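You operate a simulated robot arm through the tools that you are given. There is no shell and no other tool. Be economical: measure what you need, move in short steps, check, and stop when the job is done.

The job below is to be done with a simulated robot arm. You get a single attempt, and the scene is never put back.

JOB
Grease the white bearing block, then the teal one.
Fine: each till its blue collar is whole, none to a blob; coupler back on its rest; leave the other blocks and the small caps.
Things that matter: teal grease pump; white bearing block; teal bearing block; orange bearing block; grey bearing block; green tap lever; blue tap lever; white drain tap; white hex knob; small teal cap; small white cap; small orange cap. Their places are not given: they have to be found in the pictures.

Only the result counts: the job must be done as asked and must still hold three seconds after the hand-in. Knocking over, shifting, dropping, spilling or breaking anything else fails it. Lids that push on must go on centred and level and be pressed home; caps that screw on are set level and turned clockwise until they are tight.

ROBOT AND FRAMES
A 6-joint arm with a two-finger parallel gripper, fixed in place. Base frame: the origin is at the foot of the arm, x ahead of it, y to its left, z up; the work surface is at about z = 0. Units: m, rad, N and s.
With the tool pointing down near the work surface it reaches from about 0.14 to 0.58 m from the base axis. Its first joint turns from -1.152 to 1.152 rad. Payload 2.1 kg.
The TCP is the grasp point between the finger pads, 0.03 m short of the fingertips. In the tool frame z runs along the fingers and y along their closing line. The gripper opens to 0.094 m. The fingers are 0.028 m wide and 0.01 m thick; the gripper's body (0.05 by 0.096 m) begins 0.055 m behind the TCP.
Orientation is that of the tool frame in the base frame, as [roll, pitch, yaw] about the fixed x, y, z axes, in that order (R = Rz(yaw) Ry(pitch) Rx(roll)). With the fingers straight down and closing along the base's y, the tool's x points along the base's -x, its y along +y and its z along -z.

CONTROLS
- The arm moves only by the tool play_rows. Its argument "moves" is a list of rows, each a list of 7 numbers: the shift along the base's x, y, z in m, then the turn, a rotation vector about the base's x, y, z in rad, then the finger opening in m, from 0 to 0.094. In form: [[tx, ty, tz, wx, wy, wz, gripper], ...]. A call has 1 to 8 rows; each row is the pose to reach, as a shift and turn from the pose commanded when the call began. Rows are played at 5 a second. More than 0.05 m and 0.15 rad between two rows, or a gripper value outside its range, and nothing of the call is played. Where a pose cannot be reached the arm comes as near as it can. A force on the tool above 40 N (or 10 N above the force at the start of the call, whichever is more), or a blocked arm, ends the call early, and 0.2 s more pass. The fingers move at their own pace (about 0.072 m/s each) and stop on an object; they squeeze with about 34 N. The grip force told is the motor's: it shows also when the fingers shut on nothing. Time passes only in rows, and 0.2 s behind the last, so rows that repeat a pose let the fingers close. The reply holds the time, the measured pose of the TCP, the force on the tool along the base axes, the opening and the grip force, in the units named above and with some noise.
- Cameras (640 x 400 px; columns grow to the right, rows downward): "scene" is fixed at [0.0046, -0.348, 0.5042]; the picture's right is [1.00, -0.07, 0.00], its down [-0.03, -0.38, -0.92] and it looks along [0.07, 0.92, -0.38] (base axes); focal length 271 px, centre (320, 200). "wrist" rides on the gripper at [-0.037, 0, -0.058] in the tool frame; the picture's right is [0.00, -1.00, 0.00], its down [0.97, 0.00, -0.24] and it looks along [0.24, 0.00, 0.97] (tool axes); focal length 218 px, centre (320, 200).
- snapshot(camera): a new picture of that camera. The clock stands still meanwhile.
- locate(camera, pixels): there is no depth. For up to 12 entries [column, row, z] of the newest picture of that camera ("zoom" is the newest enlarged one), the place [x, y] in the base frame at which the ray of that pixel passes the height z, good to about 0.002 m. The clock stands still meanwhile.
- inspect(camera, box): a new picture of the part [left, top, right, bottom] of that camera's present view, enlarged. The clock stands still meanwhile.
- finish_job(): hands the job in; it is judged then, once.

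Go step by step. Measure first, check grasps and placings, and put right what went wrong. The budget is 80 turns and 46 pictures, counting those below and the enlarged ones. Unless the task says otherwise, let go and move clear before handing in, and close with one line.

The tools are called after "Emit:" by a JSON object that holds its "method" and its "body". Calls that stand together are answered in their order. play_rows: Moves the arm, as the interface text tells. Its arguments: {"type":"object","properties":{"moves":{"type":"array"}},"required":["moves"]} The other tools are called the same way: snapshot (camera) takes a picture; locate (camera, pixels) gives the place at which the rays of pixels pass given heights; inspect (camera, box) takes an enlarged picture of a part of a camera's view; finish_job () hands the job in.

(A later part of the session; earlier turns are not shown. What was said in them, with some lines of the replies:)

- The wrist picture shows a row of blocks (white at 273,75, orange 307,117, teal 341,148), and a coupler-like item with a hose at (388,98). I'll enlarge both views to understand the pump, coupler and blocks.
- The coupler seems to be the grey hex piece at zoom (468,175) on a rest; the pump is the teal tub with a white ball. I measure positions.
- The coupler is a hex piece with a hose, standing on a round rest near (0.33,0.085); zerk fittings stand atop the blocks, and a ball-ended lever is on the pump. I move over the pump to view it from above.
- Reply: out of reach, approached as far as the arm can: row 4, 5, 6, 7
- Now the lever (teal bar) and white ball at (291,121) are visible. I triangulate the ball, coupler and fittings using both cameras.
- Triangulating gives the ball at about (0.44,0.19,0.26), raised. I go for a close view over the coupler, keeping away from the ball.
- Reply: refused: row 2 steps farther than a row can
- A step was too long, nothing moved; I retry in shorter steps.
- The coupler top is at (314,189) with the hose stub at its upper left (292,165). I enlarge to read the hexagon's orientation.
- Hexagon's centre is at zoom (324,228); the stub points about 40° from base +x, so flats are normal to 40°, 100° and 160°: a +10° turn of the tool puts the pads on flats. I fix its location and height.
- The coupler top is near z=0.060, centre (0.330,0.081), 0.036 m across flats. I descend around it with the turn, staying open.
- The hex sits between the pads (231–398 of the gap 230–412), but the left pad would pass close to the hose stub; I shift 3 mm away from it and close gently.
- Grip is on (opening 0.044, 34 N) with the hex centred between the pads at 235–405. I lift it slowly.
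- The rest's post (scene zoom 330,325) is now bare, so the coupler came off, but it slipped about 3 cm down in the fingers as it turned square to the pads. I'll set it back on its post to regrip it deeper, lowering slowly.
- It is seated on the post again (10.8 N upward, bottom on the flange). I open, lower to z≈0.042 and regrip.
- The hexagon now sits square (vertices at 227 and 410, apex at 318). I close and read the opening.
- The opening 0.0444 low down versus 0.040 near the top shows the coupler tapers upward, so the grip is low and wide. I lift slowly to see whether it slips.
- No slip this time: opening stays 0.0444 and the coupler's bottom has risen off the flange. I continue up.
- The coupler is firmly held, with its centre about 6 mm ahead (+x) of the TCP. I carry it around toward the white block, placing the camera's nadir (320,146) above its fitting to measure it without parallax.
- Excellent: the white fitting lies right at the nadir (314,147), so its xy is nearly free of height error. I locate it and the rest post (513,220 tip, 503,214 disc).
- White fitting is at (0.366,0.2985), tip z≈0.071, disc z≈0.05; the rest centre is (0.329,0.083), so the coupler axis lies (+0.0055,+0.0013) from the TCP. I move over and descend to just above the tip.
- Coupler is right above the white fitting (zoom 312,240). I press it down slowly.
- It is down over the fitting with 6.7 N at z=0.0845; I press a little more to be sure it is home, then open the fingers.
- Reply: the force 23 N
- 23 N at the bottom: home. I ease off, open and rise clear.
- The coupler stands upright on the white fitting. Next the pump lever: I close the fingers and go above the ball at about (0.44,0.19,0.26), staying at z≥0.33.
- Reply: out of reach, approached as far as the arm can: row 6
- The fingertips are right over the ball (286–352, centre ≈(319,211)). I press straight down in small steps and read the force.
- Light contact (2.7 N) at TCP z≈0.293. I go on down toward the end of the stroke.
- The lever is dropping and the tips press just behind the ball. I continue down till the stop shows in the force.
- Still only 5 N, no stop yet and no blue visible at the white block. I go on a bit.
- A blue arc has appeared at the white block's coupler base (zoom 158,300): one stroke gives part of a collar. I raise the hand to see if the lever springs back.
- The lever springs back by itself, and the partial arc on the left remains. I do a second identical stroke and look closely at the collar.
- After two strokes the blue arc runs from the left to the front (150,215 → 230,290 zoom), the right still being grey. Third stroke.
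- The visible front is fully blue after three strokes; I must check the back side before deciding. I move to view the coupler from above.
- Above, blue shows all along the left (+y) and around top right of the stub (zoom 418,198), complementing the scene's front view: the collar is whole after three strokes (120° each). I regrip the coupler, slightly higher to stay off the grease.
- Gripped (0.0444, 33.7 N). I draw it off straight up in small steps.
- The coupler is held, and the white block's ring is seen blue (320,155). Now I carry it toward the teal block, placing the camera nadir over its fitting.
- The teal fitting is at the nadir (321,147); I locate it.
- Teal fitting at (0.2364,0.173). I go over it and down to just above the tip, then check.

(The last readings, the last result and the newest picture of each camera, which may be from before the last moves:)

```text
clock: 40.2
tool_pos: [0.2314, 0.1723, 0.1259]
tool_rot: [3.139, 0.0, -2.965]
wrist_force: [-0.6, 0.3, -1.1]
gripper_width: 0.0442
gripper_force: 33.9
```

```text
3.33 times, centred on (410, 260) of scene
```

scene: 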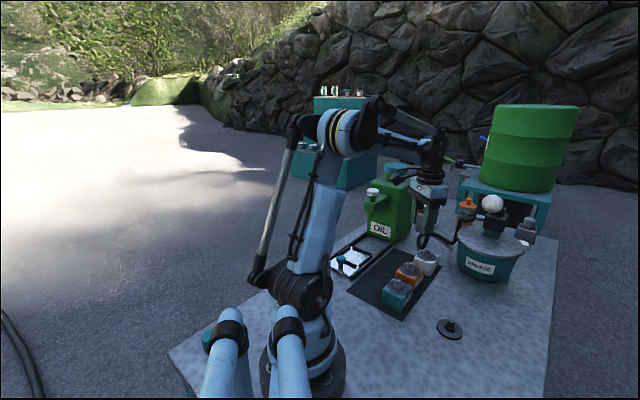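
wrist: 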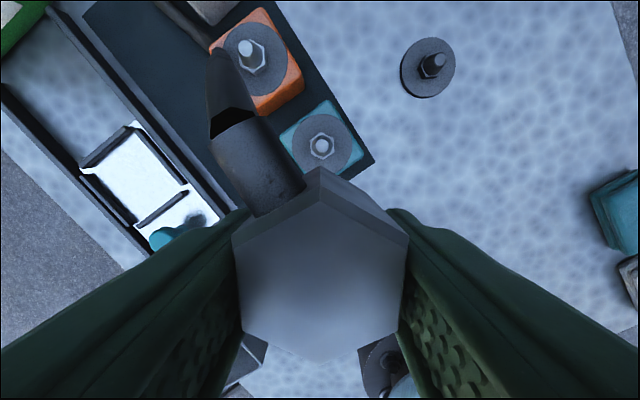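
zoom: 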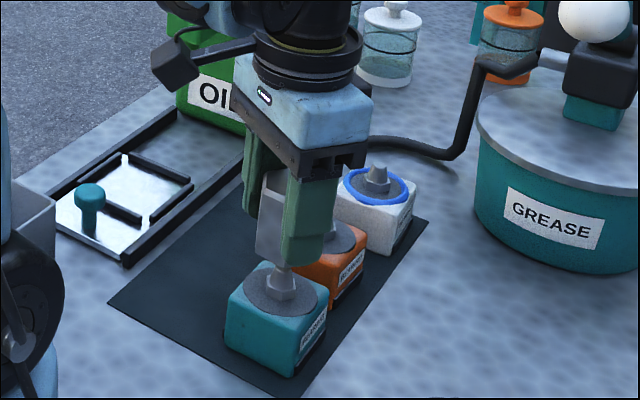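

The white collar is whole and clean (zoom 375,187), and the coupler is above the teal fitting. I press it down.

Emit:
{"method": "play_rows", "body": {"moves": [[-0.0005, -0.0005, -0.01, 0, 0, 0, 0.02], [-0.0005, -0.0005, -0.018, 0, 0, 0, 0.02], [-0.0005, -0.0005, -0.025, 0, 0, 0, 0.02], [-0.0005, -0.0005, -0.031, 0, 0, 0, 0.02], [-0.0005, -0.0005, -0.035, 0, 0, 0, 0.02], [-0.0005, -0.0005, -0.038, 0, 0, 0, 0.02]]}}

```text
clock: 41.6
tool_pos: [0.2294, 0.1722, 0.0882]
tool_rot: [3.141, 0.001, -2.965]
wrist_force: [-2.2, 0.2, 10.7]
gripper_width: 0.0445
gripper_force: 34.2
```

Emit:
{"method": "play_rows", "body": {"moves": [[0, 0, -0.0015, 0, 0, 0, 0.02], [0, 0, -0.0025, 0, 0, 0, 0.02], [0, 0, -0.0025, 0, 0, 0, 0.02]]}}

```text
clock: 42.4
tool_pos: [0.2302, 0.1724, 0.0859]
tool_rot: [3.14, 0.001, -2.964]
wrist_force: [-0.9, 3.6, 22.6]
gripper_width: 0.0441
gripper_force: 33.8
```

Same signature as on the white block (22.6 N, home). I ease off, open and rise, then go back above the ball.

Emit:
{"method": "play_rows", "body": {"moves": [[0, 0, 0.0015, 0, 0, 0, 0.02], [0, 0, 0.0015, 0, 0, 0, 0.07], [0, 0, 0.0015, 0, 0, 0, 0.07], [0, 0, 0.04, 0, 0, 0, 0.07], [0, 0, 0.08, 0, 0, 0, 0.07], [0, 0, 0.125, 0, 0, 0, 0.04], [0, 0, 0.17, 0, 0, 0, 0.0], [0, 0, 0.215, 0, 0, 0, 0.0]]}}

Emit:
{"method": "play_rows", "body": {"moves": [[0.04, 0, 0.03, 0, 0, 0, 0.0], [0.085, 0.005, 0.03, 0, 0, 0, 0.0], [0.13, 0.01, 0.03, 0, 0, 0, 0.0], [0.17, 0.017, 0.03, 0, 0, 0, 0.0], [0.2, 0.0188, 0.03, 0, 0, 0, 0.0], [0.2098, 0.0188, 0.03, 0, 0, 0, 0.0], [0.2098, 0.0188, 0.03, 0, 0, 0, 0.0]]}}

Emit:
{"method": "inspect", "body": {"camera": "scene", "box": [340, 160, 520, 310]}}

```text
clock: 44.2
tool_pos: [0.2295, 0.1709, 0.3019]
tool_rot: [3.139, 0.0, -2.967]
wrist_force: [-0.1, 0.6, -0.1]
gripper_width: 0.0001
gripper_force: 32.6
```

```text
clock: 45.8
tool_pos: [0.44, 0.1903, 0.3307]
tool_rot: [3.14, 0.0, -2.966]
wrist_force: [0.4, -0.6, 0.1]
gripper_width: 0.0
gripper_force: 33.2
```

```text
2.67 times, centred on (430, 235) of scene
```

zoom: 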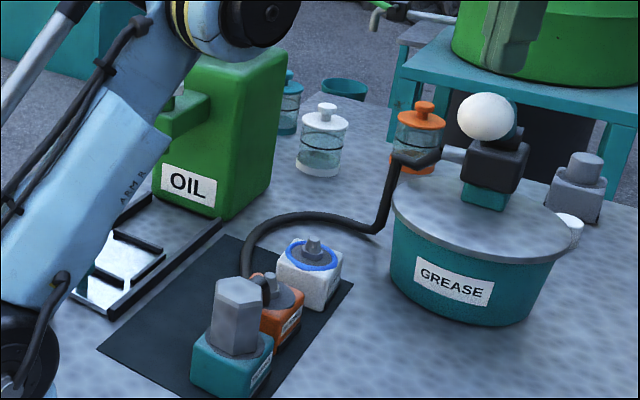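

The coupler stands upright on the teal fitting. I do two strokes like before, then look.

Emit:
{"method": "play_rows", "body": {"moves": [[0, 0, -0.037, 0, 0, 0, 0], [0, 0, -0.067, 0, 0, 0, 0], [0, 0, -0.097, 0, 0, 0, 0], [0, 0, -0.122, 0, 0, 0, 0], [0, 0, -0.137, 0, 0, 0, 0], [0, 0, -0.1, 0, 0, 0, 0], [0, 0, -0.05, 0, 0, 0, 0], [0, 0, -0.001, 0, 0, 0, 0]]}}

Emit:
{"method": "play_rows", "body": {"moves": [[0, 0, -0.036, 0, 0, 0, 0], [0, 0, -0.066, 0, 0, 0, 0], [0, 0, -0.096, 0, 0, 0, 0], [0, 0, -0.121, 0, 0, 0, 0], [0, 0, -0.136, 0, 0, 0, 0], [0, 0, -0.1, 0, 0, 0, 0], [0, 0, -0.05, 0, 0, 0, 0], [0, 0, 0, 0, 0, 0, 0]]}}

Emit:
{"method": "inspect", "body": {"camera": "scene", "box": [370, 250, 430, 310]}}

```text
clock: 47.6
tool_pos: [0.4392, 0.1904, 0.3291]
tool_rot: [3.138, 0.0, -2.964]
wrist_force: [-0.7, -0.4, -0.2]
gripper_width: 0.0002
gripper_force: 32.6
```

```text
clock: 49.4
tool_pos: [0.4397, 0.192, 0.3282]
tool_rot: [3.14, 0.0, -2.963]
wrist_force: [-0.1, -0.3, 0.3]
gripper_width: 0.0001
gripper_force: 32.9
```

```text
6.67 times, centred on (400, 280) of scene
```

zoom: 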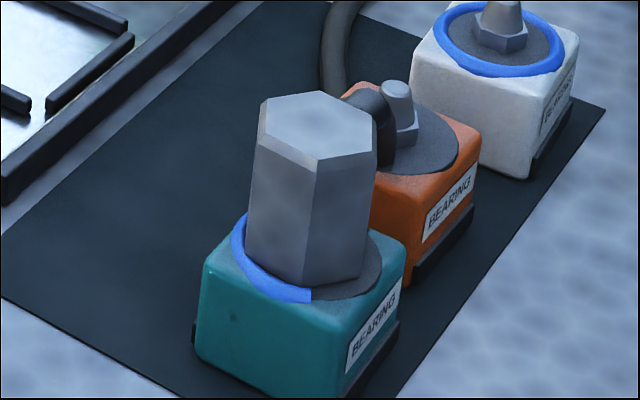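

Teal after two strokes looks just like white did (arc ends at the front, zoom 310,295). Third stroke, then check.

Emit:
{"method": "play_rows", "body": {"moves": [[0, 0, -0.036, 0, 0, 0, 0], [0, 0, -0.066, 0, 0, 0, 0], [0, 0, -0.096, 0, 0, 0, 0], [0, 0, -0.121, 0, 0, 0, 0], [0, 0, -0.136, 0, 0, 0, 0], [0, 0, -0.1, 0, 0, 0, 0], [0, 0, -0.05, 0, 0, 0, 0], [0, 0, 0, 0, 0, 0, 0]]}}

Emit:
{"method": "inspect", "body": {"camera": "scene", "box": [370, 250, 430, 310]}}

```text
clock: 51.2
tool_pos: [0.4397, 0.1895, 0.3289]
tool_rot: [3.139, -0.001, -2.967]
wrist_force: [1.0, 0.0, 0.8]
gripper_width: 0.0
gripper_force: 33.4
```

```text
6.67 times, centred on (400, 280) of scene
```

zoom: 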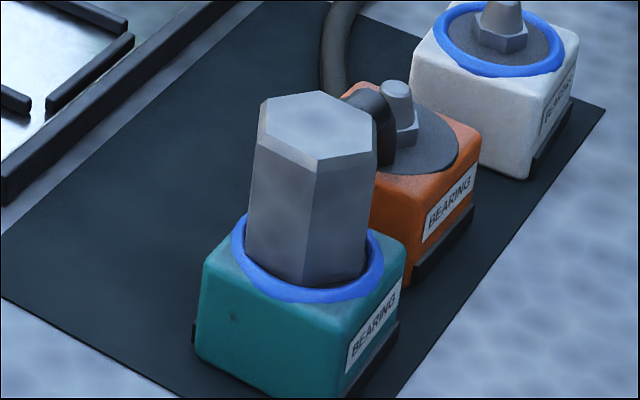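

Teal's collar now closes round the visible side like the white's. I go back to regrip the coupler at the same pose as before.

Emit:
{"method": "play_rows", "body": {"moves": [[-0.01, 0, 0, 0, 0, 0, 0], [-0.04, -0.002, 0, 0, 0, 0, 0], [-0.085, -0.006, 0, 0, 0, 0, 0], [-0.13, -0.01, 0, 0, 0, 0, 0.03], [-0.17, -0.015, -0.01, 0, 0, 0, 0.06], [-0.2, -0.018, -0.04, 0, 0, 0, 0.07], [-0.2098, -0.0188, -0.08, 0, 0, 0, 0.07], [-0.2098, -0.0188, -0.12, 0, 0, 0, 0.07]]}}

```text
clock: 53.0
tool_pos: [0.2293, 0.1722, 0.208]
tool_rot: [3.139, 0.0, -2.963]
wrist_force: [0.7, 0.5, -0.8]
gripper_width: 0.0702
gripper_force: 0.0
```

At (0.2293,0.172,0.208), right above it. I descend and close.

Emit:
{"method": "play_rows", "body": {"moves": [[0.0005, 0, -0.04, 0, 0, 0, 0.07], [0.0005, 0, -0.08, 0, 0, 0, 0.07], [0.0005, 0, -0.11, 0, 0, 0, 0.07], [0.0005, 0, -0.12, 0, 0, 0, 0.07], [0.0005, 0, -0.12, 0, 0, 0, 0.05], [0.0005, 0, -0.12, 0, 0, 0, 0.02], [0.0005, 0, -0.12, 0, 0, 0, 0.02]]}}

Emit:
{"method": "play_rows", "body": {"moves": [[0, 0, 0.003, 0, 0, 0, 0.02], [0, 0, 0.006, 0, 0, 0, 0.02], [0, 0, 0.009, 0, 0, 0, 0.02], [0, 0, 0.013, 0, 0, 0, 0.02], [0, 0, 0.018, 0, 0, 0, 0.02], [0, 0, 0.035, 0, 0, 0, 0.02], [0, 0, 0.065, 0, 0, 0, 0.02], [0, 0, 0.085, 0, 0, 0, 0.02]]}}

Emit:
{"method": "snapshot", "body": {"camera": "wrist"}}

```text
clock: 54.6
tool_pos: [0.2304, 0.1712, 0.09]
tool_rot: [3.139, 0.0, -2.966]
wrist_force: [0.8, -0.2, 0.2]
gripper_width: 0.0443
gripper_force: 33.7
```

```text
clock: 56.4
tool_pos: [0.2303, 0.1715, 0.1758]
tool_rot: [3.137, 0.0, -2.967]
wrist_force: [0.7, 0.1, -1.9]
gripper_width: 0.0442
gripper_force: 33.8
```

```text
3 pictures are left
```

wrist: 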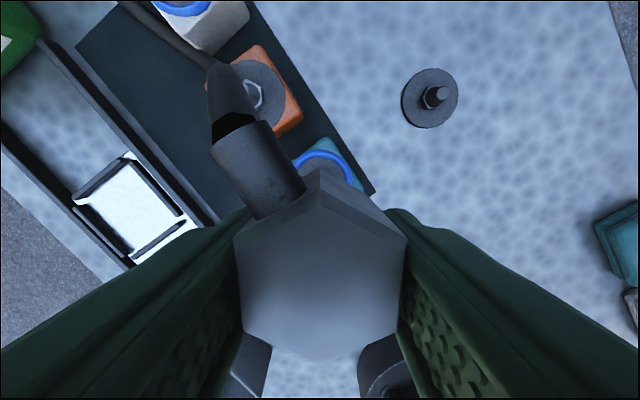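

The coupler is held and the teal ring is blue at its back too (325,155). I carry it to above its rest (TCP target 0.323,0.0815).

Emit:
{"method": "play_rows", "body": {"moves": [[0.03, -0.03, 0, 0, 0, 0, 0.02], [0.06, -0.06, 0, 0, 0, 0, 0.02], [0.08, -0.08, 0, 0, 0, 0, 0.02], [0.0927, -0.09, 0, 0, 0, 0, 0.02], [0.0927, -0.09, -0.03, 0, 0, 0, 0.02], [0.0927, -0.09, -0.06, 0, 0, 0, 0.02], [0.0927, -0.09, -0.095, 0, 0, 0, 0.02], [0.0927, -0.09, -0.095, 0, 0, 0, 0.02]]}}

Emit:
{"method": "inspect", "body": {"camera": "scene", "box": [390, 240, 510, 350]}}

```text
clock: 58.2
tool_pos: [0.3237, 0.0832, 0.0792]
tool_rot: [3.137, 0.001, -2.965]
wrist_force: [-0.1, -0.3, -1.1]
gripper_width: 0.0443
gripper_force: 33.8
```

```text
3.64 times, centred on (450, 295) of scene
```

zoom: 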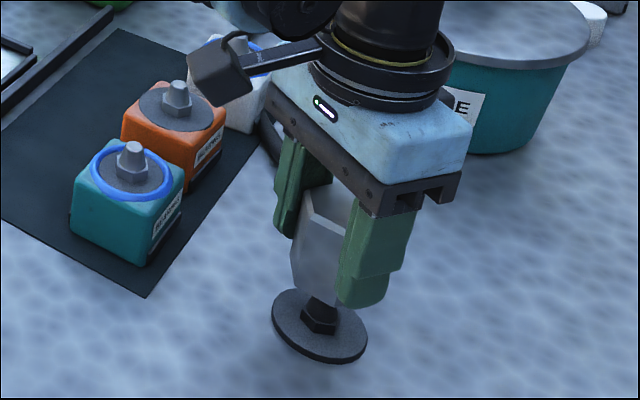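

Teal's collar is whole, and the coupler is above its post (zoom 320,310). I lower it onto the rest.

Emit:
{"method": "play_rows", "body": {"moves": [[-0.0005, -0.001, -0.008, 0, 0, 0, 0.02], [-0.0005, -0.001, -0.015, 0, 0, 0, 0.02], [-0.0005, -0.001, -0.02, 0, 0, 0, 0.02], [-0.0005, -0.001, -0.025, 0, 0, 0, 0.02], [-0.0005, -0.001, -0.028, 0, 0, 0, 0.02], [-0.0005, -0.001, -0.031, 0, 0, 0, 0.02]]}}

```text
clock: 59.6
tool_pos: [0.3217, 0.0815, 0.0485]
tool_rot: [3.137, 0.0, -2.966]
wrist_force: [-0.2, 0.2, -2.5]
gripper_width: 0.0444
gripper_force: 33.8
```

No contact yet at z=0.0485; I press a few millimetres further.

Emit:
{"method": "play_rows", "body": {"moves": [[0.0003, 0, -0.001, 0, 0, 0, 0.02], [0.0003, 0, -0.002, 0, 0, 0, 0.02], [0.0003, 0, -0.003, 0, 0, 0, 0.02], [0.0003, 0, -0.004, 0, 0, 0, 0.02]]}}

```text
clock: 60.6
tool_pos: [0.3236, 0.0816, 0.0443]
tool_rot: [3.139, 0.001, -2.966]
wrist_force: [-1.2, 0.9, 23.1]
gripper_width: 0.0443
gripper_force: 34.4
```

Seated with 23 N. I ease off, open and rise clear, then check.

Emit:
{"method": "play_rows", "body": {"moves": [[0, 0, 0.0015, 0, 0, 0, 0.02], [0, 0, 0.0015, 0, 0, 0, 0.07], [0, 0, 0.0015, 0, 0, 0, 0.07], [0, 0, 0.04, 0, 0, 0, 0.07], [0, 0, 0.08, 0, 0, 0, 0.07], [-0.02, -0.01, 0.12, 0, 0, 0, 0.07], [-0.06, -0.02, 0.15, 0, 0, 0, 0.07], [-0.1, -0.02, 0.17, 0, 0, 0, 0.07]]}}

Emit:
{"method": "inspect", "body": {"camera": "scene", "box": [360, 180, 540, 350]}}

```text
refused: row 7 steps farther than a row can; nothing moved
```

```text
2.35 times, centred on (450, 265) of scene
```

zoom: 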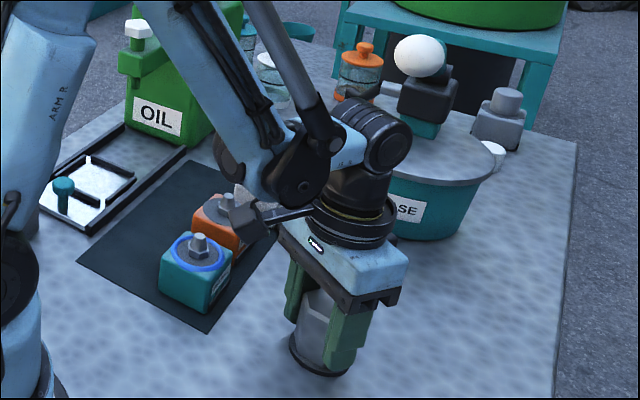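

A step was too long and nothing moved; I retry with shorter steps, keeping the last picture for after.

Emit:
{"method": "play_rows", "body": {"moves": [[0, 0, 0.0015, 0, 0, 0, 0.02], [0, 0, 0.0015, 0, 0, 0, 0.07], [0, 0, 0.0015, 0, 0, 0, 0.07], [0, 0, 0.035, 0, 0, 0, 0.07], [0, 0, 0.07, 0, 0, 0, 0.07], [-0.01, 0, 0.11, 0, 0, 0, 0.07], [-0.03, 0, 0.15, 0, 0, 0, 0.07], [-0.06, 0, 0.18, 0, 0, 0, 0.07]]}}

```text
clock: 62.4
tool_pos: [0.264, 0.0824, 0.2257]
tool_rot: [3.138, 0.0, -2.965]
wrist_force: [-0.4, 0.1, 0.2]
gripper_width: 0.07
gripper_force: 0.1
```

The arm is clear; I use the last picture to check the rest and both blocks.

Emit:
{"method": "inspect", "body": {"camera": "scene", "box": [360, 180, 540, 350]}}

```text
2.35 times, centred on (450, 265) of scene
```

zoom: 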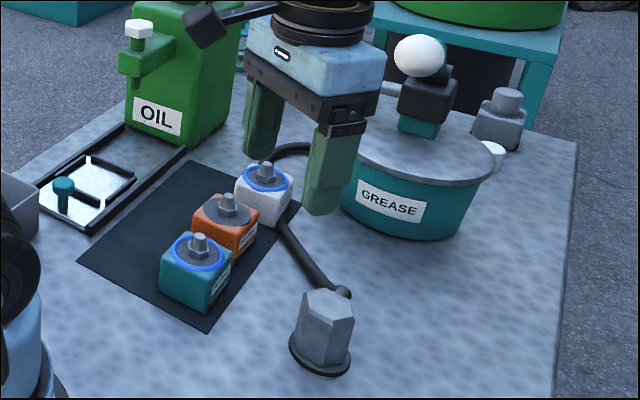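

Both collars are whole (zoom 267,175 and 200,250), the coupler stands on its rest (325,330), and the other items look untouched. I hand in.

Emit:
{"method": "finish_job", "body": {}}

```text
The job is handed in.
```

The white bearing block was greased first, then the teal. Each got three pump strokes and shows a whole blue collar with no blob; the coupler is back on its rest and the arm is clear.
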